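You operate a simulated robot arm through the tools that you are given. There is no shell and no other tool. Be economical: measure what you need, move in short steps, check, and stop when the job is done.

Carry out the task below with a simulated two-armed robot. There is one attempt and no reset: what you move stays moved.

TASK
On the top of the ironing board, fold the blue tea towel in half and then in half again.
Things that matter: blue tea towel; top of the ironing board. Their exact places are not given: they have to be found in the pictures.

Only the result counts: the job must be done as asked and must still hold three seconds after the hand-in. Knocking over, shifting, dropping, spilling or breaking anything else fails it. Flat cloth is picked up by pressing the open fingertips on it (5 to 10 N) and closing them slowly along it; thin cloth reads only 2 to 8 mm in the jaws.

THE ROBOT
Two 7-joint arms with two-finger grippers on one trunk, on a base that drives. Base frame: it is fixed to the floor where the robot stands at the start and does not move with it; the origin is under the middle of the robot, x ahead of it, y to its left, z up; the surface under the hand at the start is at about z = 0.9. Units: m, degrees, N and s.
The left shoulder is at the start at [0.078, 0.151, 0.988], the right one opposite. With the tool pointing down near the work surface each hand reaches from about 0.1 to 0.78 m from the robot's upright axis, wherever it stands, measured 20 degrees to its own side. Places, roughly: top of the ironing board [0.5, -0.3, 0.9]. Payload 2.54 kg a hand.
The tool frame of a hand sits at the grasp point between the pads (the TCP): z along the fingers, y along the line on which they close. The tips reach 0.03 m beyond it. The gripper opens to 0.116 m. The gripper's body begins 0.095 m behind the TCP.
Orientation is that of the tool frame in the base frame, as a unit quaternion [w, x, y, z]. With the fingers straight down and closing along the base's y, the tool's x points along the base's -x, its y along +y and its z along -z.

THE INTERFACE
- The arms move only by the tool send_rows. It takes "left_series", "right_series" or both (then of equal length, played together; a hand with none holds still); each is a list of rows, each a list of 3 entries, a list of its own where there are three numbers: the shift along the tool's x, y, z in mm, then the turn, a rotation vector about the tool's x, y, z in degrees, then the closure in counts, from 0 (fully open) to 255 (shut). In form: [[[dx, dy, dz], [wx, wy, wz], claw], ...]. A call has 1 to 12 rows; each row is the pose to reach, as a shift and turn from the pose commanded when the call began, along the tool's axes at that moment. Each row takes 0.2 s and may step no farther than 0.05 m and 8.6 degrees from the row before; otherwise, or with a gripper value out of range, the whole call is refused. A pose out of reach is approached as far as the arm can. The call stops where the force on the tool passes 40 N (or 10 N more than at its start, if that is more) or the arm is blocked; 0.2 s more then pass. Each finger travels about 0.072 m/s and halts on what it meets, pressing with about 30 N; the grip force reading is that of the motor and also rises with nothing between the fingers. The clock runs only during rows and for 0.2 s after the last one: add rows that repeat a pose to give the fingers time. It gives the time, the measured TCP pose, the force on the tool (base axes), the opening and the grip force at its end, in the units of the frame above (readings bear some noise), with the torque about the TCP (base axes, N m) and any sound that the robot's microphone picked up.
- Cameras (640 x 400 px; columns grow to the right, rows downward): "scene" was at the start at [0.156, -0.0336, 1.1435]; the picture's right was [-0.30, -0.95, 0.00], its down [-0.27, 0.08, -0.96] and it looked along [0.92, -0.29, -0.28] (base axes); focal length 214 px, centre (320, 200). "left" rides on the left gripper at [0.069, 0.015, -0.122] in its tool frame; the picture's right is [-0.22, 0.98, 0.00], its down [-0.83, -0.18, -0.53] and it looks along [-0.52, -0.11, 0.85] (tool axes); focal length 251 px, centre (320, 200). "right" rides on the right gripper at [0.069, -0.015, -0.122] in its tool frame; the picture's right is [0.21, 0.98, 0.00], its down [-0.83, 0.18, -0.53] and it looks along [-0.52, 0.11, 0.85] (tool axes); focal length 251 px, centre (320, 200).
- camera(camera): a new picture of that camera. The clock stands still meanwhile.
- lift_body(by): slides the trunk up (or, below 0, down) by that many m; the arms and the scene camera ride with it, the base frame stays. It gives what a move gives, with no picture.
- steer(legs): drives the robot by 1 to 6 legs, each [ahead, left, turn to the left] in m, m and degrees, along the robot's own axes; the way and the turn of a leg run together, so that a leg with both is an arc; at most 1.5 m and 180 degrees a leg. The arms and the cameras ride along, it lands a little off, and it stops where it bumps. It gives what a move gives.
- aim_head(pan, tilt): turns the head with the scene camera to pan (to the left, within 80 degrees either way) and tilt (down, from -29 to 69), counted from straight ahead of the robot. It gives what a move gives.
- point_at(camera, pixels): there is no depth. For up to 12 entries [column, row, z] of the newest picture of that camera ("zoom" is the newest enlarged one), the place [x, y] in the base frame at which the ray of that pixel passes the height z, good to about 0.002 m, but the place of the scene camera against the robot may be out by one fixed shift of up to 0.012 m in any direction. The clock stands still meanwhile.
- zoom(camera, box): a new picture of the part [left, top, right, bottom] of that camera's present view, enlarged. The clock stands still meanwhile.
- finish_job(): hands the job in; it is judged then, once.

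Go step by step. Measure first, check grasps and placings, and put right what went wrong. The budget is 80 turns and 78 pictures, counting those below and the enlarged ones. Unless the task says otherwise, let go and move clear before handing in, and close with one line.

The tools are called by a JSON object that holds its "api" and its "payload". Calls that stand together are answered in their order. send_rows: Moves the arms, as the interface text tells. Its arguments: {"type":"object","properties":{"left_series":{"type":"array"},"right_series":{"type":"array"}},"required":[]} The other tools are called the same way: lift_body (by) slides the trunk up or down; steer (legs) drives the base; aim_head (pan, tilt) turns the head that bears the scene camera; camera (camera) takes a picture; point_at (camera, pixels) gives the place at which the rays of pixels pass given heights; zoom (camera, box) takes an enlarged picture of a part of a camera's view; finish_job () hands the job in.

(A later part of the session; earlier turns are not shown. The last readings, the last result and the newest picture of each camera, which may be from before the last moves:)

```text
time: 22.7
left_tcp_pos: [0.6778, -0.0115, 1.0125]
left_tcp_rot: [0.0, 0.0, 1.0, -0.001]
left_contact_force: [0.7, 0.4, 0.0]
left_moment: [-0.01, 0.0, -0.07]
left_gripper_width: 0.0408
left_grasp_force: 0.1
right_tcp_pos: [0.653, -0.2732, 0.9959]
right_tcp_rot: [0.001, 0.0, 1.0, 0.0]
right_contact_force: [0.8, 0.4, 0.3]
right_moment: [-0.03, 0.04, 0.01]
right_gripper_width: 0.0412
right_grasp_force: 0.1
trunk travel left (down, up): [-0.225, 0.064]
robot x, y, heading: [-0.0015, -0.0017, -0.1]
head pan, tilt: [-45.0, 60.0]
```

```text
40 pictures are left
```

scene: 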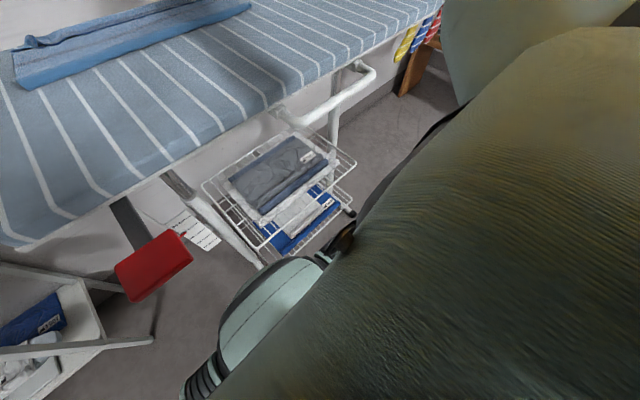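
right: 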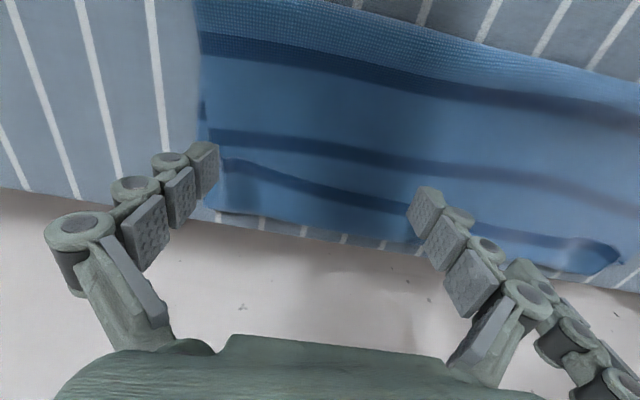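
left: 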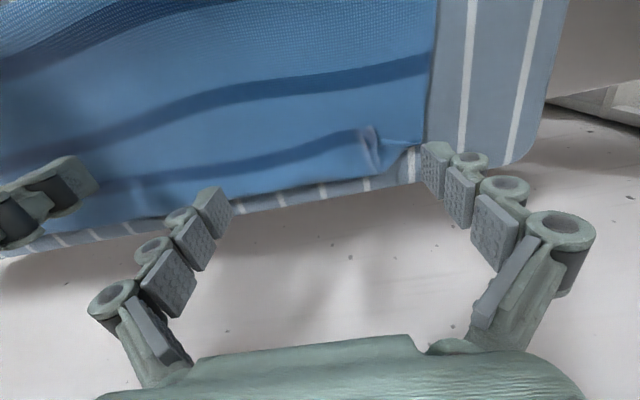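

The base front is almost at the board's foot (about (320,215) in the down view), so no driving ahead. Plan: pull the flap's hem back to the near side (undo), drag the towel a bit closer, then refold with pinches closing across the hem so no strip gets turned back. First bring both hands to reachable poses.

{"api": "send_rows", "payload": {"left_series": [[[20, 5, -5], [0, 0, 0], 165], [[30, 10, 5], [0, 0, 0], 165], [[30, 10, 5], [0, 0, 0], 165]], "right_series": [[[20, -5, 0], [0, 0, 0], 165], [[45, -10, 0], [0, 0, 0], 165], [[45, -10, 0], [0, 0, 0], 165]]}}

{"api": "aim_head", "payload": {"pan": -12, "tilt": 25}}

{"api": "camera", "payload": {"camera": "left"}}

{"api": "camera", "payload": {"camera": "right"}}

```text
time: 23.5
left_tcp_pos: [0.6723, -0.012, 1.0219]
left_tcp_rot: [0.0, 0.0, 1.0, 0.0]
left_contact_force: [0.5, -0.6, -0.6]
left_moment: [0.01, 0.01, 0.01]
left_gripper_width: 0.0407
left_grasp_force: 0.1
left hand out of reach, approached as far as the arm can: row 1, 2, 3
right_tcp_pos: [0.6091, -0.2839, 0.9935]
right_tcp_rot: [0.0, 0.0, 1.0, 0.0]
right_contact_force: [1.2, 0.9, 0.0]
right_moment: [0.03, 0.0, -0.01]
right_gripper_width: 0.0411
right_grasp_force: 0.0
trunk travel left (down, up): [-0.225, 0.064]
robot x, y, heading: [-0.0006, -0.0011, 0.1]
head pan, tilt: [-45.0, 60.0]
```

```text
time: 24.5
left_tcp_pos: [0.671, -0.0109, 1.0237]
left_tcp_rot: [0.0, -0.001, 1.0, 0.0]
left_contact_force: [0.8, 0.3, 1.1]
left_moment: [-0.01, -0.01, -0.03]
left_gripper_width: 0.0412
left_grasp_force: 0.0
right_tcp_pos: [0.6103, -0.2841, 0.994]
right_tcp_rot: [-0.001, 0.0, 1.0, 0.0]
right_contact_force: [0.0, -0.6, -0.2]
right_moment: [0.0, 0.01, 0.0]
right_gripper_width: 0.0413
right_grasp_force: 0.0
trunk travel left (down, up): [-0.225, 0.064]
robot x, y, heading: [-0.0014, -0.0003, 0.2]
head pan, tilt: [-12.0, 25.0]
```

```text
39 pictures are left
```

left: 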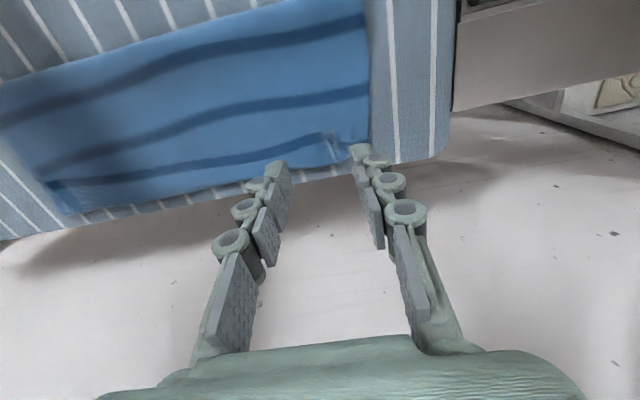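

```text
38 pictures are left
```

right: 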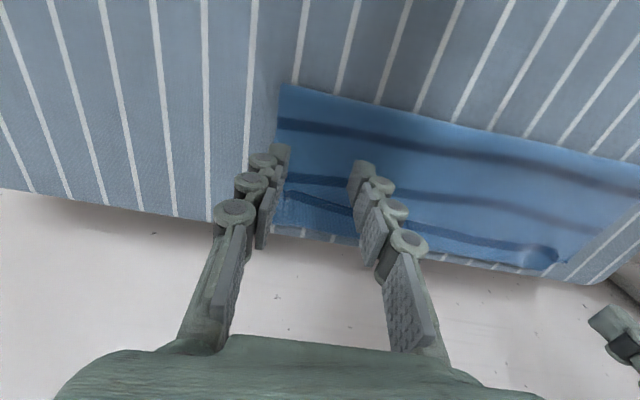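

Measure the flap's hem (third dark stripe) and the bottom layer's far hem.

{"api": "point_at", "payload": {"camera": "left", "pixels": [[300, 138, 0.908], [200, 160, 0.908], [100, 178, 0.908], [200, 196, 0.9], [335, 162, 0.905], [365, 110, 0.905]]}}

{"api": "point_at", "payload": {"camera": "right", "pixels": [[300, 188, 0.908], [350, 200, 0.908], [450, 232, 0.908], [300, 233, 0.9], [540, 272, 0.9]]}}

{"api": "zoom", "payload": {"camera": "left", "box": [180, 80, 400, 220]}}

```text
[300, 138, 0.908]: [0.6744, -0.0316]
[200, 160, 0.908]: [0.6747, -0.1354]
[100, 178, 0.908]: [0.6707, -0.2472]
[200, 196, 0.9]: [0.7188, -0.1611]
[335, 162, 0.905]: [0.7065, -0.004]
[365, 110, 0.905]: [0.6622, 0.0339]
```

```text
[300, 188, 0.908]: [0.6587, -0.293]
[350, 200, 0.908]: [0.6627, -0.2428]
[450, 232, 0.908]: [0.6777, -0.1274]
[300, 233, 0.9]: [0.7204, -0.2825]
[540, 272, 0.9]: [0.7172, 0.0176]
```

```text
2.86 times, centred on (290, 150) of left
```

zoom: 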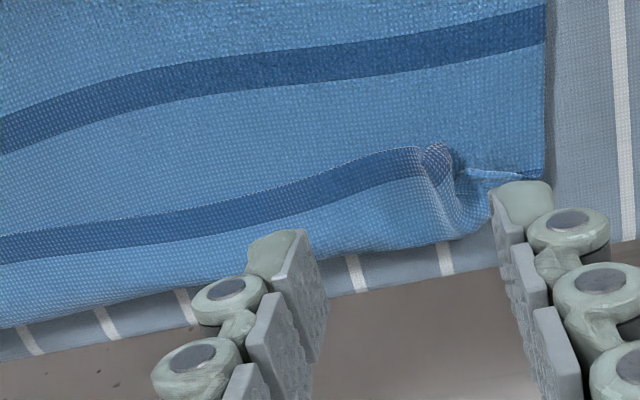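

The flap is clear: dark hem at x≈0.675 (left) to 0.66 (right), lying back on top. Go down over it with both hands.

{"api": "send_rows", "payload": {"left_series": [[[0, -5, 20], [0, 0, 0], 165], [[0, -10, 40], [0, 0, 0], 165], [[0, -15, 60], [0, 0, 0], 165], [[0, -15, 68], [0, 0, 0], 165]], "right_series": [[[-20, -5, 12], [0, 0, 0], 165], [[-40, -10, 25], [0, 0, 0], 165], [[-60, -14, 38], [0, 0, 0], 165], [[-62, -14, 46], [0, 0, 0], 165]]}}

```text
time: 25.5
left_tcp_pos: [0.6717, -0.0282, 0.954]
left_tcp_rot: [0.001, -0.002, 1.0, 0.0]
left_contact_force: [-0.3, 0.1, -0.1]
left_moment: [0.04, -0.01, 0.04]
left_gripper_width: 0.0409
left_grasp_force: 0.1
left hand out of reach, approached as far as the arm can: row 1, 2, 3
right_tcp_pos: [0.6711, -0.2968, 0.9492]
right_tcp_rot: [0.001, -0.001, 1.0, 0.0]
right_contact_force: [-0.4, 0.1, 0.7]
right_moment: [-0.04, -0.02, 0.0]
right_gripper_width: 0.041
right_grasp_force: 0.1
trunk travel left (down, up): [-0.225, 0.064]
robot x, y, heading: [0.0008, 0.0024, 0.0]
head pan, tilt: [-12.0, 25.0]
```

Left needs 14 mm more forward; then both descend to just above contact.

{"api": "send_rows", "payload": {"left_series": [[[-14, 0, 0], [0, 0, 0], 165], [[-14, 0, 8], [0, 0, 0], 165], [[-14, 0, 13], [0, 0, 0], 165], [[-14, 0, 16], [0, 0, 0], 165], [[-14, 0, 18], [0, 0, 0], 165]], "right_series": [[[0, 0, 2], [0, 0, 0], 165], [[0, 0, 4], [0, 0, 0], 165], [[0, 0, 8], [0, 0, 0], 165], [[0, 0, 11], [0, 0, 0], 165], [[0, 0, 13], [0, 0, 0], 165]]}}

```text
time: 26.7
left_tcp_pos: [0.6859, -0.0292, 0.9347]
left_tcp_rot: [0.0, 0.0, 1.0, -0.001]
left_contact_force: [0.7, 0.8, -0.3]
left_moment: [-0.01, 0.01, -0.04]
left_gripper_width: 0.0413
left_grasp_force: 0.0
right_tcp_pos: [0.6704, -0.2981, 0.9353]
right_tcp_rot: [0.001, 0.0, 1.0, 0.0]
right_contact_force: [0.1, -0.8, -0.2]
right_moment: [-0.03, 0.02, 0.01]
right_gripper_width: 0.0408
right_grasp_force: 0.1
trunk travel left (down, up): [-0.225, 0.064]
robot x, y, heading: [-0.0012, 0.003, 0.1]
head pan, tilt: [-12.0, 25.0]
```

{"api": "send_rows", "payload": {"left_series": [[[0, 0, 1], [0, 0, 0], 165], [[0, 0, 2], [0, 0, 0], 165], [[0, 0, 2.5], [0, 0, 0], 165]], "right_series": [[[0, 0, 1], [0, 0, 0], 165], [[0, 0, 2], [0, 0, 0], 165], [[0, 0, 3], [0, 0, 0], 165]]}}

```text
time: 27.5
left_tcp_pos: [0.6879, -0.0289, 0.9343]
left_tcp_rot: [0.001, -0.002, 1.0, -0.001]
left_contact_force: [0.0, 0.4, 4.9]
left_moment: [0.13, 0.05, 0.01]
left_gripper_width: 0.0412
left_grasp_force: 0.6
right_tcp_pos: [0.6692, -0.2982, 0.932]
right_tcp_rot: [0.001, 0.0, 1.0, -0.001]
right_contact_force: [1.5, 0.1, 4.2]
right_moment: [0.07, -0.09, -0.01]
right_gripper_width: 0.0412
right_grasp_force: 0.2
trunk travel left (down, up): [-0.225, 0.064]
robot x, y, heading: [0.0014, 0.0035, 0.2]
head pan, tilt: [-12.0, 25.0]
```

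Contact is 5 N and 4 N – right for catching only the upper layers. Close slowly and lift 35 mm to look.

{"api": "send_rows", "payload": {"left_series": [[[0, 0, 0], [0, 0, 0], 178], [[0, 0, 0], [0, 0, 0], 191], [[0, 0, 0], [0, 0, 0], 204], [[0, 0, 0], [0, 0, 0], 217], [[0, 0, 0], [0, 0, 0], 230], [[0, 0, 0], [0, 0, 0], 243], [[0, 0, 0], [0, 0, 0], 255], [[0, 0, 0], [0, 0, 0], 255], [[0, 0, -10], [0, 0, 0], 255], [[0, 0, -20], [0, 0, 0], 255], [[4, 0, -35], [0, 0, 0], 255]], "right_series": [[[0, 0, 0], [0, 0, 0], 178], [[0, 0, 0], [0, 0, 0], 191], [[0, 0, 0], [0, 0, 0], 204], [[0, 0, 0], [0, 0, 0], 217], [[0, 0, 0], [0, 0, 0], 230], [[0, 0, 0], [0, 0, 0], 243], [[0, 0, 0], [0, 0, 0], 255], [[0, 0, 0], [0, 0, 0], 255], [[0, 0, -10], [0, 0, 0], 255], [[0, 0, -20], [0, 0, 0], 255], [[4, 0, -35], [0, 0, 0], 255]]}}

{"api": "zoom", "payload": {"camera": "scene", "box": [220, 130, 440, 240]}}

{"api": "camera", "payload": {"camera": "left"}}

```text
time: 29.9
left_tcp_pos: [0.6821, -0.0275, 0.9689]
left_tcp_rot: [0.0, 0.0, 1.0, 0.0]
left_contact_force: [0.3, -6.6, 1.4]
left_moment: [-0.29, 0.02, 0.01]
left_gripper_width: 0.0018
left_grasp_force: 29.4
right_tcp_pos: [0.6655, -0.2982, 0.9671]
right_tcp_rot: [0.0, 0.0, 1.0, 0.0]
right_contact_force: [-0.8, 7.0, 0.6]
right_moment: [0.23, -0.03, 0.08]
right_gripper_width: 0.0029
right_grasp_force: 26.5
trunk travel left (down, up): [-0.225, 0.064]
robot x, y, heading: [0.0009, -0.0031, -0.1]
head pan, tilt: [-12.0, 25.0]
```

```text
2.91 times, centred on (330, 185) of scene
```

zoom: 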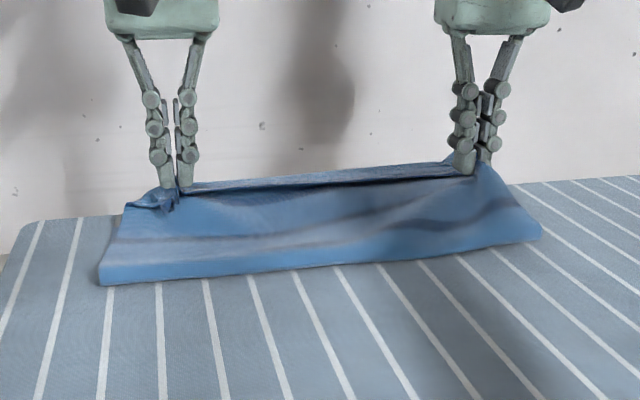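

```text
35 pictures are left
```

left: 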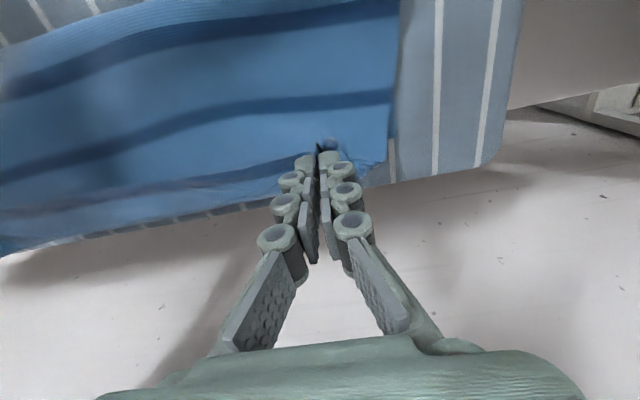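

Both hands hold the flap, lifting the top layer. Ease the tension and carry it back along an arc to the near side.

{"api": "send_rows", "payload": {"left_series": [[[25, -2, -30], [0, 0, 0], 255], [[55, -3, -58], [0, 0, 0], 255], [[88, -3, -78], [0, 0, 0], 255], [[120, -3, -90], [0, 0, 0], 255], [[150, -3, -92], [0, 0, 0], 255], [[178, -3, -85], [0, 0, 0], 255], [[205, -3, -70], [0, 0, 0], 255], [[228, -3, -50], [0, 0, 0], 255], [[248, -3, -25], [0, 0, 0], 255], [[264, -3, 0], [0, 0, 0], 255], [[275, -3, 20], [0, 0, 0], 255], [[282, -3, 28], [0, 0, 0], 255]], "right_series": [[[22, 2, -30], [0, 0, 0], 255], [[50, 3, -58], [0, 0, 0], 255], [[80, 3, -78], [0, 0, 0], 255], [[110, 3, -90], [0, 0, 0], 255], [[138, 3, -92], [0, 0, 0], 255], [[165, 3, -85], [0, 0, 0], 255], [[190, 3, -70], [0, 0, 0], 255], [[213, 3, -50], [0, 0, 0], 255], [[233, 3, -25], [0, 0, 0], 255], [[248, 3, 0], [0, 0, 0], 255], [[259, 3, 20], [0, 0, 0], 255], [[265, 3, 28], [0, 0, 0], 255]]}}

{"api": "camera", "payload": {"camera": "scene"}}

{"api": "camera", "payload": {"camera": "left"}}

{"api": "camera", "payload": {"camera": "right"}}

```text
time: 32.5
left_tcp_pos: [0.4016, -0.0315, 0.9413]
left_tcp_rot: [0.0, -0.001, 1.0, 0.0]
left_contact_force: [0.0, -2.1, 0.4]
left_moment: [-0.04, 0.0, 0.03]
left_gripper_width: 0.001
left_grasp_force: 30.4
right_tcp_pos: [0.4018, -0.295, 0.938]
right_tcp_rot: [0.0, 0.001, 1.0, 0.0]
right_contact_force: [-0.3, 1.7, 0.0]
right_moment: [0.05, 0.01, 0.0]
right_gripper_width: 0.0045
right_grasp_force: 27.5
trunk travel left (down, up): [-0.225, 0.064]
robot x, y, heading: [0.0, -0.0007, -0.1]
head pan, tilt: [-12.0, 25.0]
```

```text
34 pictures are left
```

scene: 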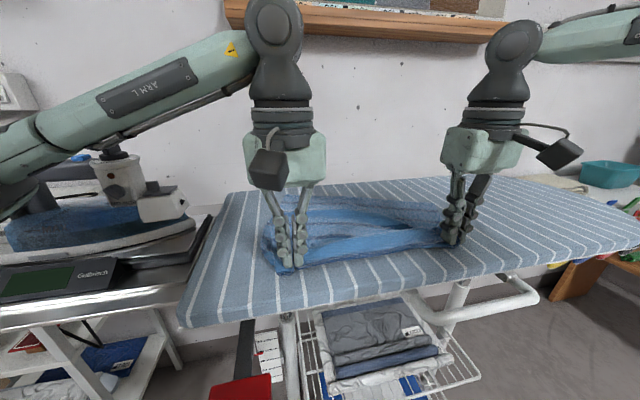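

```text
33 pictures are left
```

left: 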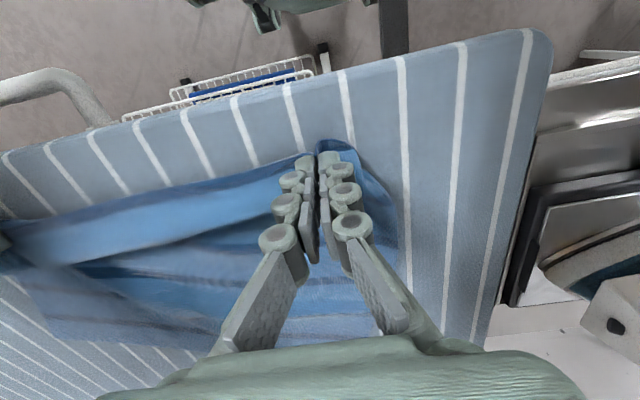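

```text
32 pictures are left
```

right: 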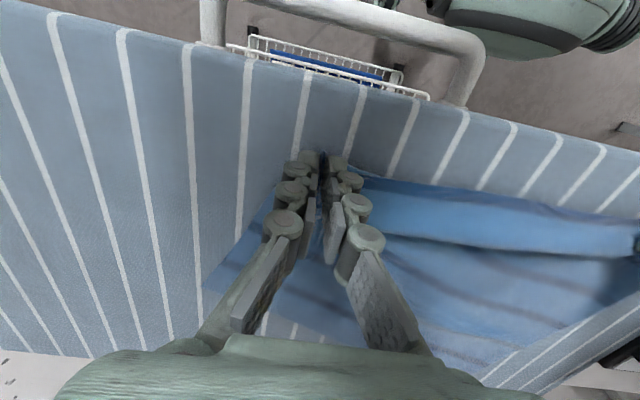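

The towel is back but the held line seems to be a fold (no dark hem visible), with some wrinkles. Release gently, rise and look.

{"api": "send_rows", "payload": {"left_series": [[[0, 0, 6], [0, 0, 0], 240], [[0, 0, 6], [0, 0, 0], 215], [[0, 0, 6], [0, 0, 0], 185], [[0, 0, 4], [0, 0, 0], 165], [[0, 0, -30], [0, 0, 0], 165], [[0, 15, -70], [0, 0, 0], 165], [[0, 40, -110], [0, 0, 0], 165], [[0, 60, -150], [0, 0, 0], 165]], "right_series": [[[0, 0, 4], [0, 0, 0], 240], [[0, 0, 4], [0, 0, 0], 215], [[0, 0, 4], [0, 0, 0], 185], [[0, 0, 2], [0, 0, 0], 165], [[0, 0, -30], [0, 0, 0], 165], [[0, -15, -70], [0, 0, 0], 165], [[0, -40, -110], [0, 0, 0], 165], [[0, -60, -150], [0, 0, 0], 165]]}}

{"api": "zoom", "payload": {"camera": "scene", "box": [220, 150, 480, 300]}}

{"api": "camera", "payload": {"camera": "right"}}

{"api": "camera", "payload": {"camera": "left"}}

```text
time: 34.3
left_tcp_pos: [0.4005, 0.0304, 1.089]
left_tcp_rot: [0.0, -0.001, 1.0, -0.001]
left_contact_force: [-0.2, -1.0, 0.2]
left_moment: [0.0, 0.0, -0.02]
left_gripper_width: 0.0406
left_grasp_force: 0.0
right_tcp_pos: [0.3972, -0.3561, 1.0887]
right_tcp_rot: [0.0, -0.001, 1.0, 0.0]
right_contact_force: [-0.8, -0.1, 0.1]
right_moment: [-0.01, -0.01, 0.0]
right_gripper_width: 0.0412
right_grasp_force: 0.1
trunk travel left (down, up): [-0.225, 0.064]
robot x, y, heading: [0.0008, 0.0017, 0.1]
head pan, tilt: [-12.0, 25.0]
```

```text
2.46 times, centred on (350, 225) of scene
```

zoom: 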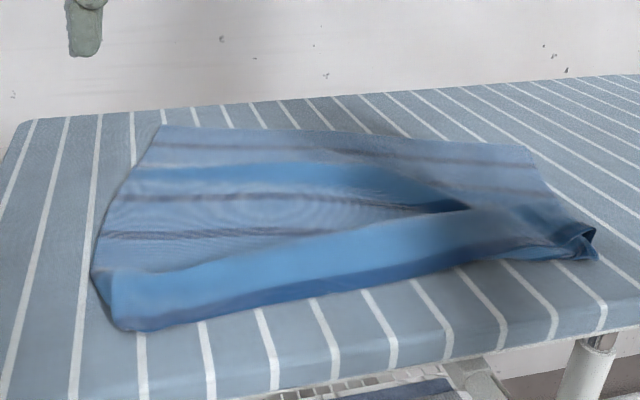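

```text
30 pictures are left
```

right: 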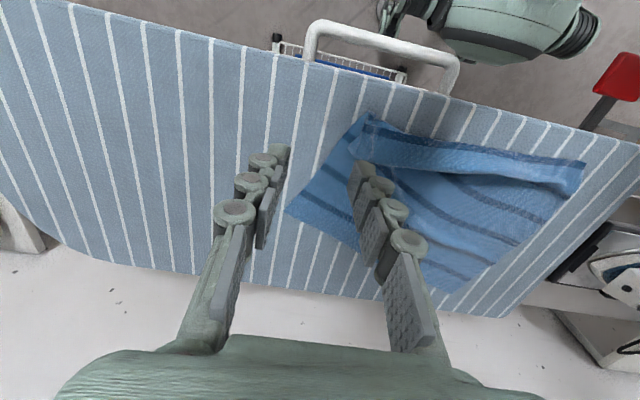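

```text
29 pictures are left
```

left: 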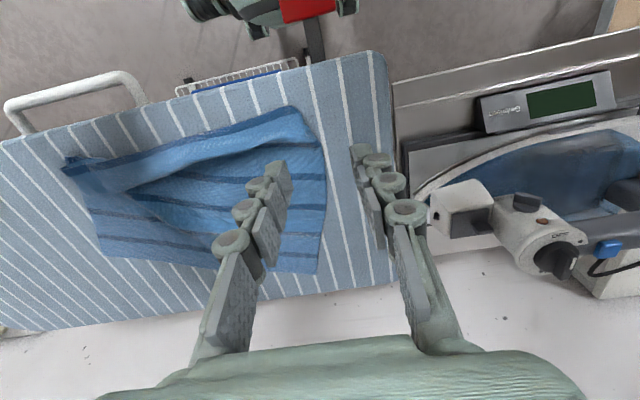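

The near hem (dark stripe) is now right side up, but there's a Z-pleat in the middle. Measure all corners to decide how to pull flat.

{"api": "point_at", "payload": {"camera": "right", "pixels": [[365, 122, 0.905], [357, 113, 0.9], [583, 186, 0.91], [287, 210, 0.9], [580, 165, 0.905]]}}

{"api": "point_at", "payload": {"camera": "left", "pixels": [[298, 107, 0.905], [64, 170, 0.905], [100, 253, 0.9], [318, 273, 0.9], [323, 150, 0.9], [132, 186, 0.91]]}}

{"api": "zoom", "payload": {"camera": "left", "box": [40, 90, 360, 290]}}

```text
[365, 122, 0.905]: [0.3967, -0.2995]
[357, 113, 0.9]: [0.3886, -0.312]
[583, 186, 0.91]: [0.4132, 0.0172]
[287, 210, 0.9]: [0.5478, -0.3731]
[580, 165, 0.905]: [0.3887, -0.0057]
```

```text
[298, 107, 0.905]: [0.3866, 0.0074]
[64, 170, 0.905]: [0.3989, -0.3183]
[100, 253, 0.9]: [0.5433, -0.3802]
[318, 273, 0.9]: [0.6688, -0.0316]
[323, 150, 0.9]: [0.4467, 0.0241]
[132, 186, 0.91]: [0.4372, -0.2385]
```

```text
2.00 times, centred on (200, 190) of left
```

zoom: 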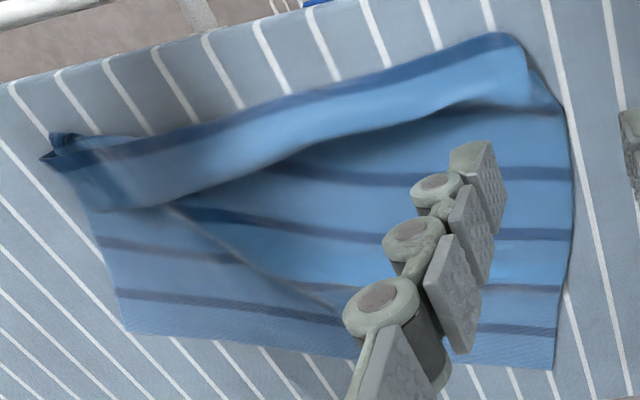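

The bottom layer was dragged at its right side: far-right corner is at (0.545, −0.377), far-left at (0.669, −0.03), near hem fine at x≈0.39. I'll pick the far-right corner with the right hand and lay it back out far-right.

{"api": "send_rows", "payload": {"right_series": [[[-30, 2, 20], [0, 0, 0], 165], [[-65, 5, 45], [0, 0, 0], 165], [[-100, 8, 70], [0, 0, 0], 165], [[-130, 11, 100], [0, 0, 0], 165], [[-143, 11, 135], [0, 0, 0], 165], [[-143, 11, 150], [0, 0, 0], 165], [[-143, 11, 154], [0, 0, 0], 165]]}}

{"api": "camera", "payload": {"camera": "right"}}

```text
time: 35.9
left_tcp_pos: [0.3996, 0.0296, 1.0881]
left_tcp_rot: [0.0, 0.0, 1.0, -0.001]
left_contact_force: [-0.2, 0.4, 0.5]
left_moment: [0.01, -0.01, 0.02]
left_gripper_width: 0.0412
left_grasp_force: 0.1
right_tcp_pos: [0.5426, -0.3439, 0.933]
right_tcp_rot: [0.001, -0.001, 1.0, 0.0]
right_contact_force: [0.7, 0.0, 0.5]
right_moment: [0.01, -0.02, 0.0]
right_gripper_width: 0.041
right_grasp_force: 0.2
trunk travel left (down, up): [-0.225, 0.064]
robot x, y, heading: [0.0025, 0.0002, 0.0]
head pan, tilt: [-12.0, 25.0]
```

```text
27 pictures are left
```

right: 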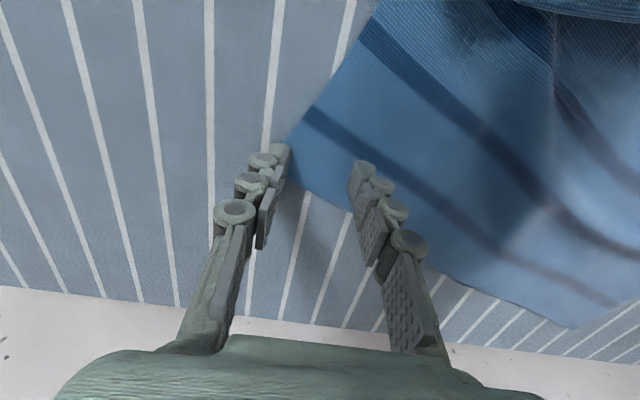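

The corner (~(288,160)) is just at the outer finger; shift 12 mm inward and 8 mm toward me, then press.

{"api": "send_rows", "payload": {"right_series": [[[8, 12, -5], [0, 0, 0], 165], [[8, 12, 0], [0, 0, 0], 165], [[8, 12, 2.5], [0, 0, 0], 165], [[8, 12, 3.2], [0, 0, 0], 165]]}}

```text
time: 36.9
left_tcp_pos: [0.3999, 0.0296, 1.0873]
left_tcp_rot: [0.0, -0.001, 1.0, -0.001]
left_contact_force: [-0.6, -0.4, 0.2]
left_moment: [0.0, -0.04, 0.02]
left_gripper_width: 0.0409
left_grasp_force: 0.0
right_tcp_pos: [0.5346, -0.3329, 0.9319]
right_tcp_rot: [0.0, 0.0, 1.0, 0.0]
right_contact_force: [-1.0, -0.5, 2.0]
right_moment: [-0.01, 0.04, 0.0]
right_gripper_width: 0.0409
right_grasp_force: 0.1
trunk travel left (down, up): [-0.225, 0.064]
robot x, y, heading: [0.0008, -0.002, -0.2]
head pan, tilt: [-12.0, 25.0]
```

{"api": "send_rows", "payload": {"right_series": [[[0, 0, 0.9], [0, 0, 0], 178], [[0, 0, 0.9], [0, 0, 0], 191], [[0, 0, 0.9], [0, 0, 0], 204], [[0, 0, 0.9], [0, 0, 0], 217], [[0, 0, 0.9], [0, 0, 0], 230], [[0, 0, 0.9], [0, 0, 0], 243], [[0, 0, 0.9], [0, 0, 0], 255], [[0, 0, 0.9], [0, 0, 0], 255], [[0, 0, -12], [0, 0, 0], 255], [[-5, 2, -30], [0, 0, 0], 255], [[-25, 6, -40], [0, 0, 0], 255]]}}

{"api": "camera", "payload": {"camera": "right"}}

```text
time: 39.3
left_tcp_pos: [0.4018, 0.0297, 1.0879]
left_tcp_rot: [0.0, -0.001, 1.0, -0.002]
left_contact_force: [0.0, -0.4, -0.4]
left_moment: [0.03, 0.01, -0.03]
left_gripper_width: 0.0411
left_grasp_force: 0.1
right_tcp_pos: [0.5624, -0.3253, 0.972]
right_tcp_rot: [-0.001, 0.0, 1.0, -0.002]
right_contact_force: [-0.7, 3.4, -6.1]
right_moment: [0.07, -0.06, -0.04]
right_gripper_width: 0.0005
right_grasp_force: 25.4
trunk travel left (down, up): [-0.225, 0.064]
robot x, y, heading: [0.0013, -0.0018, 0.1]
head pan, tilt: [-12.0, 25.0]
```

```text
26 pictures are left
```

right: 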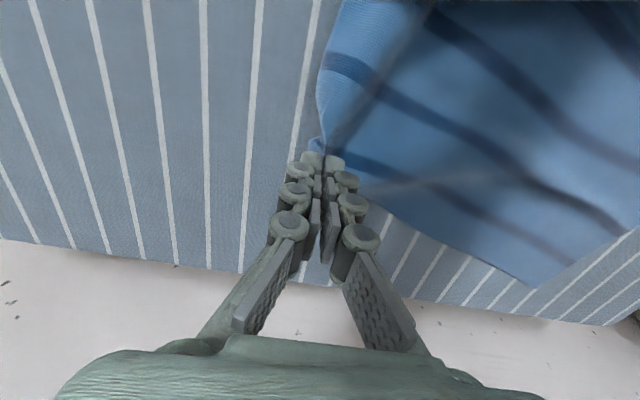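

The corner is held. Carry it out to x≈0.672 and lay it down, then release and rise.

{"api": "send_rows", "payload": {"right_series": [[[-25, 2, 0], [0, 0, 0], 255], [[-50, 4, 0], [0, 0, 0], 255], [[-75, 6, 5], [0, 0, 0], 255], [[-95, 7, 15], [0, 0, 0], 255], [[-108, 7, 28], [0, 0, 0], 255], [[-112, 7, 38], [0, 0, 0], 255], [[-112, 7, 38], [0, 0, 0], 230], [[-112, 7, 38], [0, 0, 0], 200], [[-112, 7, 37], [0, 0, 0], 170], [[-112, 7, 20], [0, 0, 0], 165], [[-90, 0, -15], [0, 0, 0], 165], [[-60, -20, -45], [0, 0, 0], 165]]}}

{"api": "zoom", "payload": {"camera": "scene", "box": [220, 150, 480, 300]}}

{"api": "camera", "payload": {"camera": "left"}}

```text
time: 41.9
left_tcp_pos: [0.4003, 0.0278, 1.0875]
left_tcp_rot: [0.002, -0.001, 1.0, 0.0]
left_contact_force: [-0.4, -0.1, 0.5]
left_moment: [0.03, -0.04, 0.01]
left_gripper_width: 0.0409
left_grasp_force: 0.1
right_tcp_pos: [0.6186, -0.3432, 1.0185]
right_tcp_rot: [0.0, 0.0, 1.0, 0.0]
right_contact_force: [-0.3, 1.0, 0.5]
right_moment: [0.0, -0.01, 0.0]
right_gripper_width: 0.0411
right_grasp_force: 0.1
trunk travel left (down, up): [-0.225, 0.064]
robot x, y, heading: [-0.0006, 0.0016, -0.2]
head pan, tilt: [-12.0, 25.0]
```

```text
2.46 times, centred on (350, 225) of scene
```

zoom: 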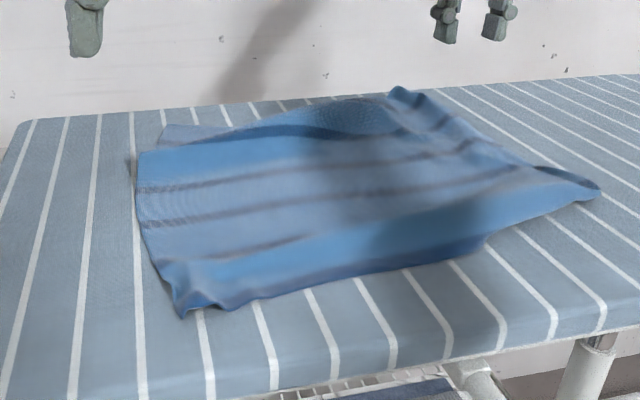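

```text
24 pictures are left
```

left: 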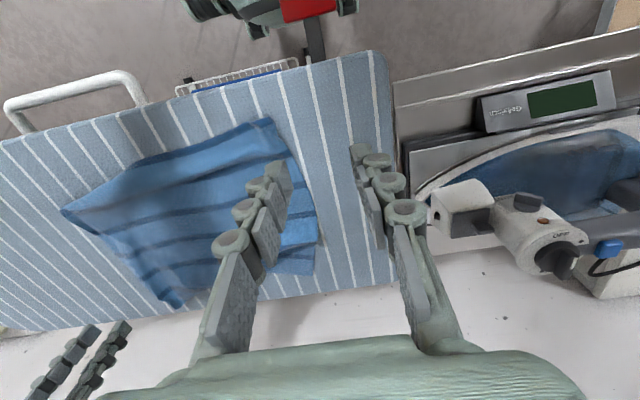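

Mostly spread, though skewed. Measure the outline from both views.

{"api": "point_at", "payload": {"camera": "zoom", "pixels": [[182, 315, 0.9], [485, 250, 0.9], [600, 190, 0.903], [425, 92, 0.905], [160, 128, 0.9], [135, 155, 0.905], [395, 92, 0.905], [145, 230, 0.9]]}}

{"api": "point_at", "payload": {"camera": "left", "pixels": [[270, 119, 0.9], [135, 162, 0.9], [62, 212, 0.903], [180, 305, 0.903], [315, 273, 0.9], [320, 240, 0.903], [300, 165, 0.9]]}}

{"api": "zoom", "payload": {"camera": "left", "box": [50, 110, 350, 320]}}

```text
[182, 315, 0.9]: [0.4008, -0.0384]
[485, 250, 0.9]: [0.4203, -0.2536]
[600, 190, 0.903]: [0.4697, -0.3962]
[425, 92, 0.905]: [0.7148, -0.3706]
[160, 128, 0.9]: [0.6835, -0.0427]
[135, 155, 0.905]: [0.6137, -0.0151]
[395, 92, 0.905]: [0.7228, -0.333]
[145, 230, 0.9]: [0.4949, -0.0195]
```

```text
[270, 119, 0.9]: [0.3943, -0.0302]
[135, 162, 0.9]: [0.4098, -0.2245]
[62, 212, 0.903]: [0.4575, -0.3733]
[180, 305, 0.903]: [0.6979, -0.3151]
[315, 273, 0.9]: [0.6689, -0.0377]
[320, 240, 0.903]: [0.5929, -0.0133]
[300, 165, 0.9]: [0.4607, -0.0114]
```

```text
1.90 times, centred on (200, 215) of left
```

zoom: 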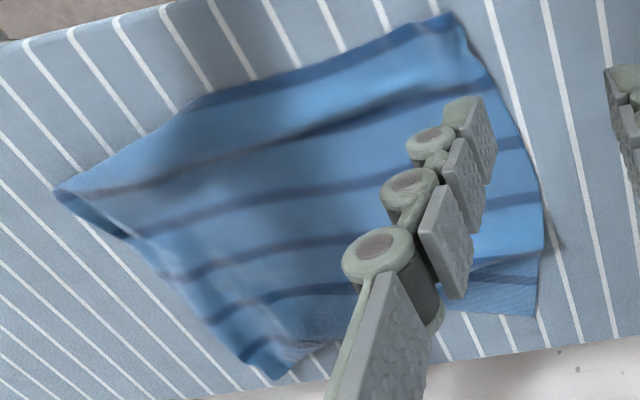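

The near-right corner got tucked under and there's still a pleat. Cleanest remedy: take the two far corners (≈(0.67,−0.04) and (0.70,−0.31)), lift the towel so it hangs straight, and lay it flat closer to me. Move both hands over those corners.

{"api": "send_rows", "payload": {"left_series": [[[-40, -10, 0], [0, 0, 0], 165], [[-85, -25, 0], [0, 0, 0], 165], [[-130, -40, 20], [0, 0, 0], 165], [[-170, -55, 45], [0, 0, 0], 165], [[-205, -70, 75], [0, 0, 0], 165], [[-235, -80, 105], [0, 0, 0], 165], [[-252, -88, 130], [0, 0, 0], 165], [[-252, -88, 142], [0, 0, 0], 165]], "right_series": [[[-10, 10, 0], [0, 0, 0], 165], [[-20, 20, 10], [0, 0, 0], 165], [[-30, 30, 20], [0, 0, 0], 165], [[-40, 40, 30], [0, 0, 0], 165], [[-50, 50, 40], [0, 0, 0], 165], [[-60, 58, 55], [0, 0, 0], 165], [[-60, 58, 68], [0, 0, 0], 165], [[-60, 58, 73], [0, 0, 0], 165]]}}

{"api": "camera", "payload": {"camera": "left"}}

{"api": "camera", "payload": {"camera": "right"}}

```text
refused: row 3 steps farther than a row can; nothing moved
```

```text
22 pictures are left
```

left: 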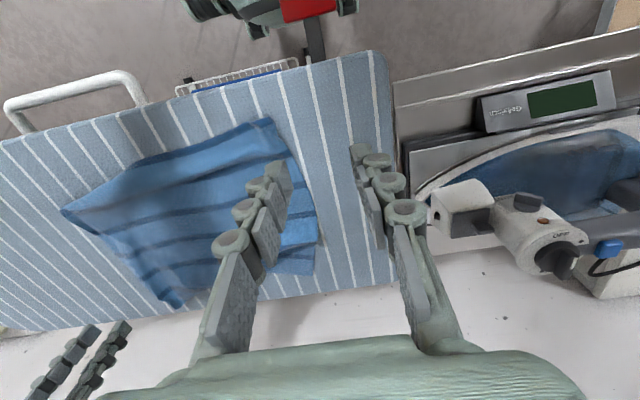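

```text
21 pictures are left
```

right: 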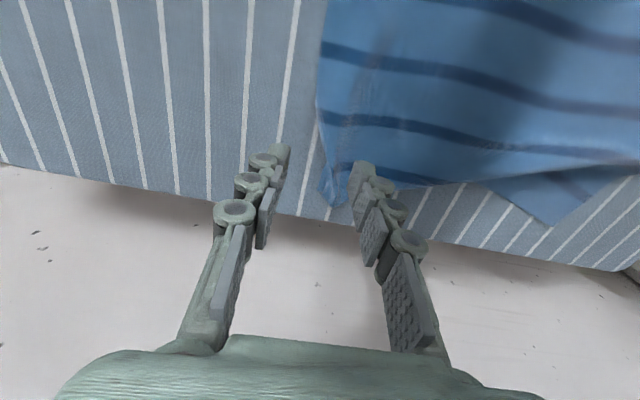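

Right view shows the far-right corner at about (333,205). Locate it, then approach with smaller steps.

{"api": "point_at", "payload": {"camera": "right", "pixels": [[333, 205, 0.905], [420, 184, 0.905], [553, 225, 0.9], [320, 120, 0.903]]}}

{"api": "send_rows", "payload": {"left_series": [[[-35, -12, 0], [0, 0, 0], 165], [[-70, -24, 0], [0, 0, 0], 165], [[-105, -36, 10], [0, 0, 0], 165], [[-140, -48, 25], [0, 0, 0], 165], [[-172, -60, 48], [0, 0, 0], 165], [[-202, -70, 72], [0, 0, 0], 165], [[-230, -80, 98], [0, 0, 0], 165], [[-248, -88, 125], [0, 0, 0], 165], [[-252, -88, 140], [0, 0, 0], 165]]}}

{"api": "camera", "payload": {"camera": "left"}}

```text
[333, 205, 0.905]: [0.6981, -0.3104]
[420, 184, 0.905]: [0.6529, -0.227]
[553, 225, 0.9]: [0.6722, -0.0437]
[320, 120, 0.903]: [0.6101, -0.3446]
```

```text
time: 43.9
left_tcp_pos: [0.6541, -0.0577, 0.9478]
left_tcp_rot: [0.0, -0.001, 1.0, 0.0]
left_contact_force: [0.4, 0.4, 0.1]
left_moment: [-0.01, 0.0, 0.03]
left_gripper_width: 0.0407
left_grasp_force: 0.1
right_tcp_pos: [0.6194, -0.3439, 1.0187]
right_tcp_rot: [0.0, 0.0, 1.0, 0.0]
right_contact_force: [0.0, 0.7, -0.9]
right_moment: [0.03, 0.02, 0.01]
right_gripper_width: 0.0411
right_grasp_force: 0.0
trunk travel left (down, up): [-0.225, 0.064]
robot x, y, heading: [0.0002, -0.0001, 0.3]
head pan, tilt: [-12.0, 25.0]
```

```text
20 pictures are left
```

left: 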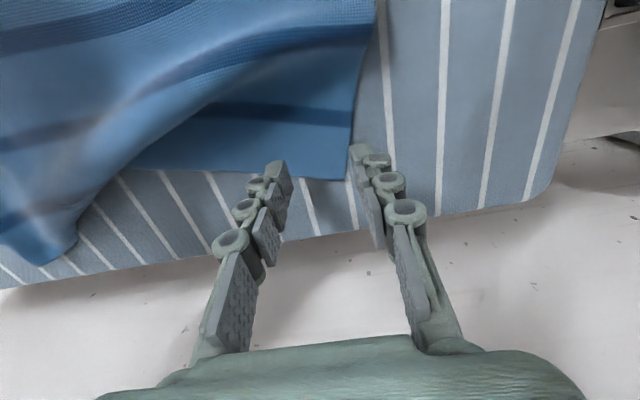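

Left fingers straddle well just inside the far-left corner (345,180). Bring the right over (0.675, −0.302) and lower both to near contact.

{"api": "send_rows", "payload": {"left_series": [[[0, 0, 0], [0, 0, 0], 165], [[0, 0, 3], [0, 0, 0], 165], [[0, 0, 6], [0, 0, 0], 165], [[0, 0, 9], [0, 0, 0], 165], [[0, 0, 13], [0, 0, 0], 165], [[0, 0, 16], [0, 0, 0], 165]], "right_series": [[[-15, 12, 10], [0, 0, 0], 165], [[-30, 24, 20], [0, 0, 0], 165], [[-45, 36, 35], [0, 0, 0], 165], [[-56, 42, 55], [0, 0, 0], 165], [[-56, 42, 75], [0, 0, 0], 165], [[-56, 42, 84], [0, 0, 0], 165]]}}

```text
time: 45.3
left_tcp_pos: [0.6538, -0.0603, 0.9338]
left_tcp_rot: [-0.001, -0.001, 1.0, -0.001]
left_contact_force: [-0.5, -0.2, 0.0]
left_moment: [0.0, 0.0, 0.01]
left_gripper_width: 0.0408
left_grasp_force: 0.0
right_tcp_pos: [0.6756, -0.3053, 0.9335]
right_tcp_rot: [0.001, 0.001, 1.0, 0.0]
right_contact_force: [0.6, -0.3, 0.5]
right_moment: [0.0, 0.02, -0.03]
right_gripper_width: 0.0409
right_grasp_force: 0.0
trunk travel left (down, up): [-0.225, 0.064]
robot x, y, heading: [0.0028, 0.0004, -0.0]
head pan, tilt: [-12.0, 25.0]
```

{"api": "send_rows", "payload": {"left_series": [[[0, 0, 1], [0, 0, 0], 165], [[0, 0, 2], [0, 0, 0], 165], [[0, 0, 3], [0, 0, 0], 165]], "right_series": [[[0, 0, 1], [0, 0, 0], 165], [[0, 0, 2], [0, 0, 0], 165], [[0, 0, 2.7], [0, 0, 0], 165]]}}

```text
time: 46.1
left_tcp_pos: [0.6524, -0.0588, 0.9311]
left_tcp_rot: [0.001, -0.001, 1.0, -0.001]
left_contact_force: [0.3, -0.4, 0.1]
left_moment: [0.0, 0.0, 0.0]
left_gripper_width: 0.0411
left_grasp_force: 0.2
right_tcp_pos: [0.6765, -0.3051, 0.9316]
right_tcp_rot: [0.0, 0.001, 1.0, 0.0]
right_contact_force: [-1.5, 0.0, 8.7]
right_moment: [0.23, 0.08, 0.01]
right_gripper_width: 0.0409
right_grasp_force: 3.3
trunk travel left (down, up): [-0.225, 0.064]
robot x, y, heading: [0.0014, -0.0036, 0.0]
head pan, tilt: [-12.0, 25.0]
```

Right presses 8.7 N; left needs ~1.5 mm more. Then close both and lift 40 mm.

{"api": "send_rows", "payload": {"left_series": [[[0, 0, 0.9], [0, 0, 0], 165], [[0, 0, 1.6], [0, 0, 0], 178], [[0, 0, 1.6], [0, 0, 0], 191], [[0, 0, 1.6], [0, 0, 0], 204], [[0, 0, 1.6], [0, 0, 0], 217], [[0, 0, 1.6], [0, 0, 0], 230], [[0, 0, 1.6], [0, 0, 0], 243], [[0, 0, 1.6], [0, 0, 0], 255], [[0, 0, 1.6], [0, 0, 0], 255], [[0, 0, -15], [0, 0, 0], 255], [[0, 0, -40], [0, 0, 0], 255]], "right_series": [[[0, 0, 0], [0, 0, 0], 165], [[0, 0, 0], [0, 0, 0], 178], [[0, 0, 0], [0, 0, 0], 191], [[0, 0, 0], [0, 0, 0], 204], [[0, 0, 0], [0, 0, 0], 217], [[0, 0, 0], [0, 0, 0], 230], [[0, 0, 0], [0, 0, 0], 243], [[0, 0, 0], [0, 0, 0], 255], [[0, 0, 0], [0, 0, 0], 255], [[0, 0, -15], [0, 0, 0], 255], [[0, 0, -40], [0, 0, 0], 255]]}}

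{"api": "zoom", "payload": {"camera": "scene", "box": [220, 110, 480, 270]}}

```text
time: 48.5
left_tcp_pos: [0.6528, -0.0585, 0.9705]
left_tcp_rot: [0.0, -0.001, 1.0, -0.001]
left_contact_force: [-0.3, 0.7, -0.2]
left_moment: [0.0, -0.01, 0.01]
left_gripper_width: 0.0047
left_grasp_force: 26.8
right_tcp_pos: [0.6718, -0.3055, 0.9682]
right_tcp_rot: [0.001, 0.0, 1.0, 0.0]
right_contact_force: [-1.1, 0.5, -1.9]
right_moment: [-0.06, 0.04, -0.02]
right_gripper_width: 0.0031
right_grasp_force: 36.1
right hand out of reach, approached as far as the arm can: row 11
trunk travel left (down, up): [-0.225, 0.064]
robot x, y, heading: [0.0007, -0.0025, -0.0]
head pan, tilt: [-12.0, 25.0]
```

```text
2.46 times, centred on (350, 190) of scene
```

zoom: 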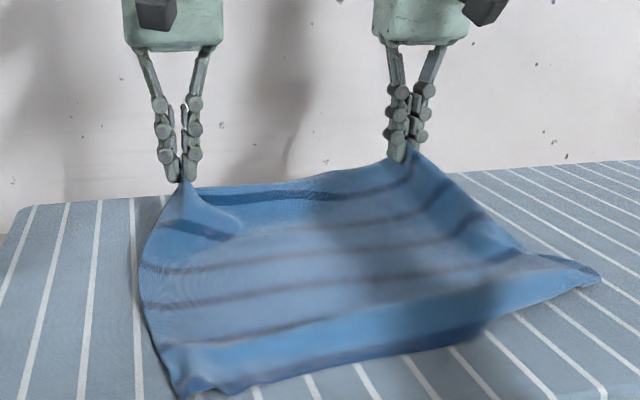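

Both far corners held. Raise the towel so it hangs straight, spreading the hands to ~0.29 m.

{"api": "send_rows", "payload": {"left_series": [[[10, 5, -28], [0, 0, 0], 255], [[24, 10, -55], [0, 0, 0], 255], [[40, 15, -82], [0, 0, 0], 255], [[57, 20, -109], [0, 0, 0], 255], [[75, 25, -136], [0, 0, 0], 255], [[94, 30, -163], [0, 0, 0], 255], [[113, 35, -188], [0, 0, 0], 255], [[132, 39, -210], [0, 0, 0], 255], [[152, 43, -232], [0, 0, 0], 255], [[173, 46, -250], [0, 0, 0], 255], [[173, 46, -250], [0, 0, 0], 255]], "right_series": [[[14, 0, -28], [0, 0, 0], 255], [[30, 1, -55], [0, 0, 0], 255], [[48, 1, -82], [0, 0, 0], 255], [[67, 2, -109], [0, 0, 0], 255], [[87, 2, -136], [0, 0, 0], 255], [[108, 3, -163], [0, 0, 0], 255], [[129, 3, -188], [0, 0, 0], 255], [[150, 4, -210], [0, 0, 0], 255], [[171, 4, -232], [0, 0, 0], 255], [[192, 5, -250], [0, 0, 0], 255], [[192, 5, -250], [0, 0, 0], 255]]}}

{"api": "camera", "payload": {"camera": "scene"}}

```text
time: 50.9
left_tcp_pos: [0.4797, -0.0171, 1.2195]
left_tcp_rot: [0.0, 0.0, 1.0, -0.002]
left_contact_force: [0.3, -29.0, -3.0]
left_moment: [-0.81, 0.01, 0.07]
left_gripper_width: 0.0025
left_grasp_force: 30.0
right_tcp_pos: [0.473, -0.3015, 1.1926]
right_tcp_rot: [0.002, -0.002, 1.0, 0.004]
right_contact_force: [0.2, 30.1, 2.5]
right_moment: [0.91, -0.02, 0.26]
right_gripper_width: 0.003
right_grasp_force: 30.4
right hand out of reach, approached as far as the arm can: row 7, 8, 9, 10, 11
trunk travel left (down, up): [-0.225, 0.064]
robot x, y, heading: [-0.0003, 0.0016, -0.1]
head pan, tilt: [-12.0, 25.0]
```

```text
18 pictures are left
```

scene: 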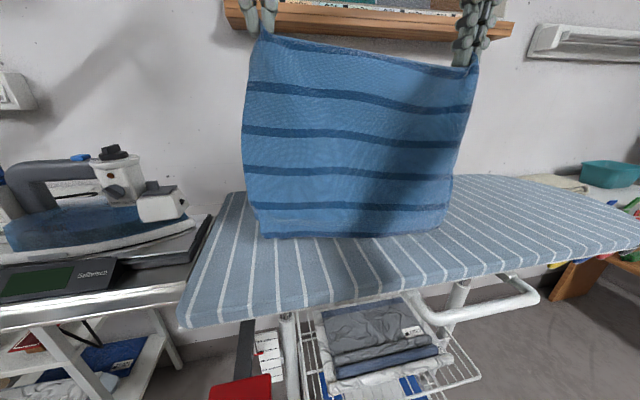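

The towel now hangs straight and flat from its far hem, though 29 N taut. Since the hems face away (+x), I can fold directly: set the bottom hem down at x≈0.56, lay cloth toward me, then bring the held hem back forward on top. First ease tension and raise the trunk so the bottom hangs free.

{"api": "send_rows", "payload": {"left_series": [[[0, -3, 8], [0, 0, 0], 255], [[0, -5, 16], [0, 0, 0], 255], [[0, -7, 25], [0, 0, 0], 255]], "right_series": [[[0, 3, 8], [0, 0, 0], 255], [[0, 5, 16], [0, 0, 0], 255], [[0, 7, 25], [0, 0, 0], 255]]}}

{"api": "lift_body", "payload": {"by": 0.06}}

```text
time: 51.7
left_tcp_pos: [0.4801, -0.0209, 1.1967]
left_tcp_rot: [-0.001, -0.002, 1.0, -0.001]
left_contact_force: [0.0, -13.8, -0.5]
left_moment: [-0.6, -0.03, 0.06]
left_gripper_width: 0.0021
left_grasp_force: 26.6
right_tcp_pos: [0.4716, -0.2966, 1.1665]
right_tcp_rot: [-0.001, 0.0, 1.0, 0.0]
right_contact_force: [0.5, 13.4, 1.1]
right_moment: [0.4, 0.0, 0.11]
right_gripper_width: 0.0023
right_grasp_force: 30.5
trunk travel left (down, up): [-0.225, 0.064]
robot x, y, heading: [-0.0003, -0.0018, 0.1]
head pan, tilt: [-12.0, 25.0]
```

```text
time: 52.7
left_tcp_pos: [0.4815, -0.0225, 1.2557]
left_tcp_rot: [0.0, -0.001, 1.0, -0.001]
left_contact_force: [0.1, -11.6, -3.0]
left_moment: [0.02, 0.01, 0.02]
left_gripper_width: 0.0041
left_grasp_force: 35.7
right_tcp_pos: [0.4727, -0.2954, 1.2278]
right_tcp_rot: [0.0, 0.0, 1.0, 0.0]
right_contact_force: [0.6, 9.0, 0.0]
right_moment: [0.11, -0.01, 0.11]
right_gripper_width: 0.0042
right_grasp_force: 31.9
trunk travel left (down, up): [-0.285, 0.004]
robot x, y, heading: [0.0004, 0.0032, 0.1]
head pan, tilt: [-12.0, 25.0]
```

Now move the hanging towel forward to x≈0.555, level the hands, ease 2 mm more.

{"api": "send_rows", "payload": {"left_series": [[[-15, -1, 8], [0, 0, 0], 255], [[-30, -2, 16], [0, 0, 0], 255], [[-45, -3, 25], [0, 0, 0], 255], [[-60, -3, 25], [0, 0, 0], 255], [[-74, -3, 25], [0, 0, 0], 255], [[-74, -3, 25], [0, 0, 0], 255], [[-74, -3, 25], [0, 0, 0], 255]], "right_series": [[[-17, 1, 0], [0, 0, 0], 255], [[-33, 2, 0], [0, 0, 0], 255], [[-50, 2, 0], [0, 0, 0], 255], [[-66, 2, 0], [0, 0, 0], 255], [[-82, 2, 0], [0, 0, 0], 255], [[-82, 2, 0], [0, 0, 0], 255], [[-82, 2, 0], [0, 0, 0], 255]]}}

{"api": "camera", "payload": {"camera": "scene"}}

```text
time: 54.3
left_tcp_pos: [0.5543, -0.0232, 1.2312]
left_tcp_rot: [0.0, 0.0, 1.0, -0.001]
left_contact_force: [-0.2, -6.8, -2.2]
left_moment: [0.08, 0.02, 0.0]
left_gripper_width: 0.0043
left_grasp_force: 34.0
right_tcp_pos: [0.5434, -0.2972, 1.2141]
right_tcp_rot: [0.002, -0.001, 1.0, 0.001]
right_contact_force: [-0.4, 6.3, 0.8]
right_moment: [0.12, -0.03, 0.08]
right_gripper_width: 0.0033
right_grasp_force: 34.8
right hand out of reach, approached as far as the arm can: row 4, 5, 6, 7
trunk travel left (down, up): [-0.285, 0.004]
robot x, y, heading: [-0.0036, -0.0011, -0.1]
head pan, tilt: [-12.0, 25.0]
```

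```text
17 pictures are left
```

scene: 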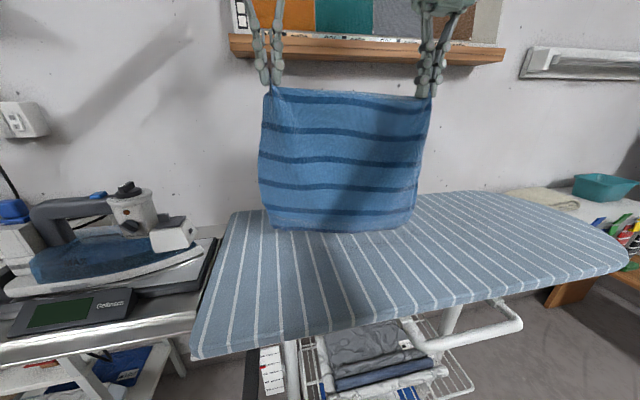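

Hanging nicely. Now lower: touch the bottom hem down at x≈0.55 and lay the lower half toward me along a 45° line.

{"api": "send_rows", "payload": {"left_series": [[[0, 0, 10], [0, 0, 0], 255], [[0, 0, 18], [0, 0, 0], 255], [[15, 0, 35], [0, 0, 0], 255], [[30, 0, 51], [0, 0, 0], 255], [[45, 0, 67], [0, 0, 0], 255], [[60, 0, 83], [0, 0, 0], 255], [[75, 0, 99], [0, 0, 0], 255], [[90, 0, 115], [0, 0, 0], 255], [[105, 0, 131], [0, 0, 0], 255], [[120, 0, 147], [0, 0, 0], 255], [[135, 0, 163], [0, 0, 0], 255], [[148, 0, 176], [0, 0, 0], 255]], "right_series": [[[0, 0, 10], [0, 0, 0], 255], [[0, 0, 18], [0, 0, 0], 255], [[15, 0, 35], [0, 0, 0], 255], [[30, 0, 51], [0, 0, 0], 255], [[45, 0, 67], [0, 0, 0], 255], [[60, 0, 83], [0, 0, 0], 255], [[75, 0, 99], [0, 0, 0], 255], [[90, 0, 115], [0, 0, 0], 255], [[105, 0, 131], [0, 0, 0], 255], [[120, 0, 147], [0, 0, 0], 255], [[135, 0, 163], [0, 0, 0], 255], [[148, 0, 176], [0, 0, 0], 255]]}}

{"api": "camera", "payload": {"camera": "scene"}}

{"api": "camera", "payload": {"camera": "right"}}

```text
time: 56.9
left_tcp_pos: [0.4048, -0.0251, 1.0554]
left_tcp_rot: [0.001, -0.001, 1.0, -0.001]
left_contact_force: [0.4, -2.8, 4.4]
left_moment: [-0.36, 0.0, 0.03]
left_gripper_width: 0.0013
left_grasp_force: 30.0
right_tcp_pos: [0.3953, -0.2957, 1.0389]
right_tcp_rot: [0.001, 0.0, 1.0, 0.0]
right_contact_force: [4.4, -1.4, -1.8]
right_moment: [-0.57, 0.05, 0.06]
right_gripper_width: 0.0008
right_grasp_force: 26.2
trunk travel left (down, up): [-0.285, 0.004]
robot x, y, heading: [-0.0028, 0.0015, 0.4]
head pan, tilt: [-12.0, 25.0]
```

```text
16 pictures are left
```

scene: 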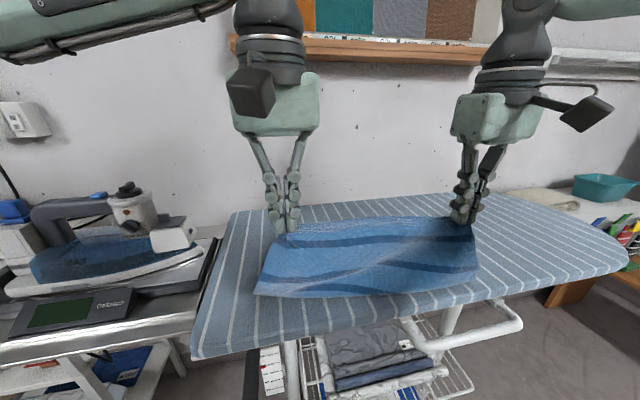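

```text
15 pictures are left
```

right: 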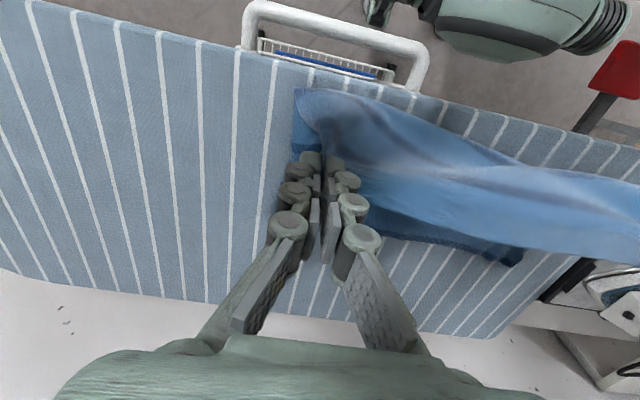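

The lower half is laid; measure where its hem ((390,238),(520,265) in right view) and the forming crease ((300,92)) lie.

{"api": "point_at", "payload": {"camera": "right", "pixels": [[390, 238, 0.902], [515, 264, 0.902], [297, 92, 0.91], [297, 150, 0.902]]}}

{"api": "point_at", "payload": {"camera": "scene", "pixels": [[255, 293, 0.905], [478, 280, 0.91]]}}

{"api": "camera", "payload": {"camera": "left"}}

```text
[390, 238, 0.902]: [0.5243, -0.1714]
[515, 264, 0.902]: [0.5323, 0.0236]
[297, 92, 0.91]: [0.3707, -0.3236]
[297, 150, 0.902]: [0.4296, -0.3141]
```

```text
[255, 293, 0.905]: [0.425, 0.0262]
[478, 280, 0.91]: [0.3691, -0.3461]
```

```text
14 pictures are left
```

left: 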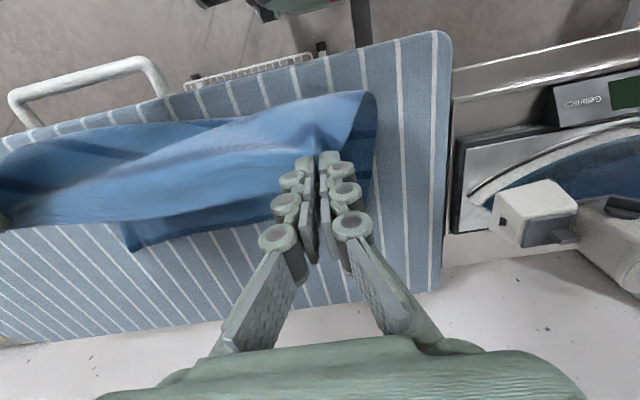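

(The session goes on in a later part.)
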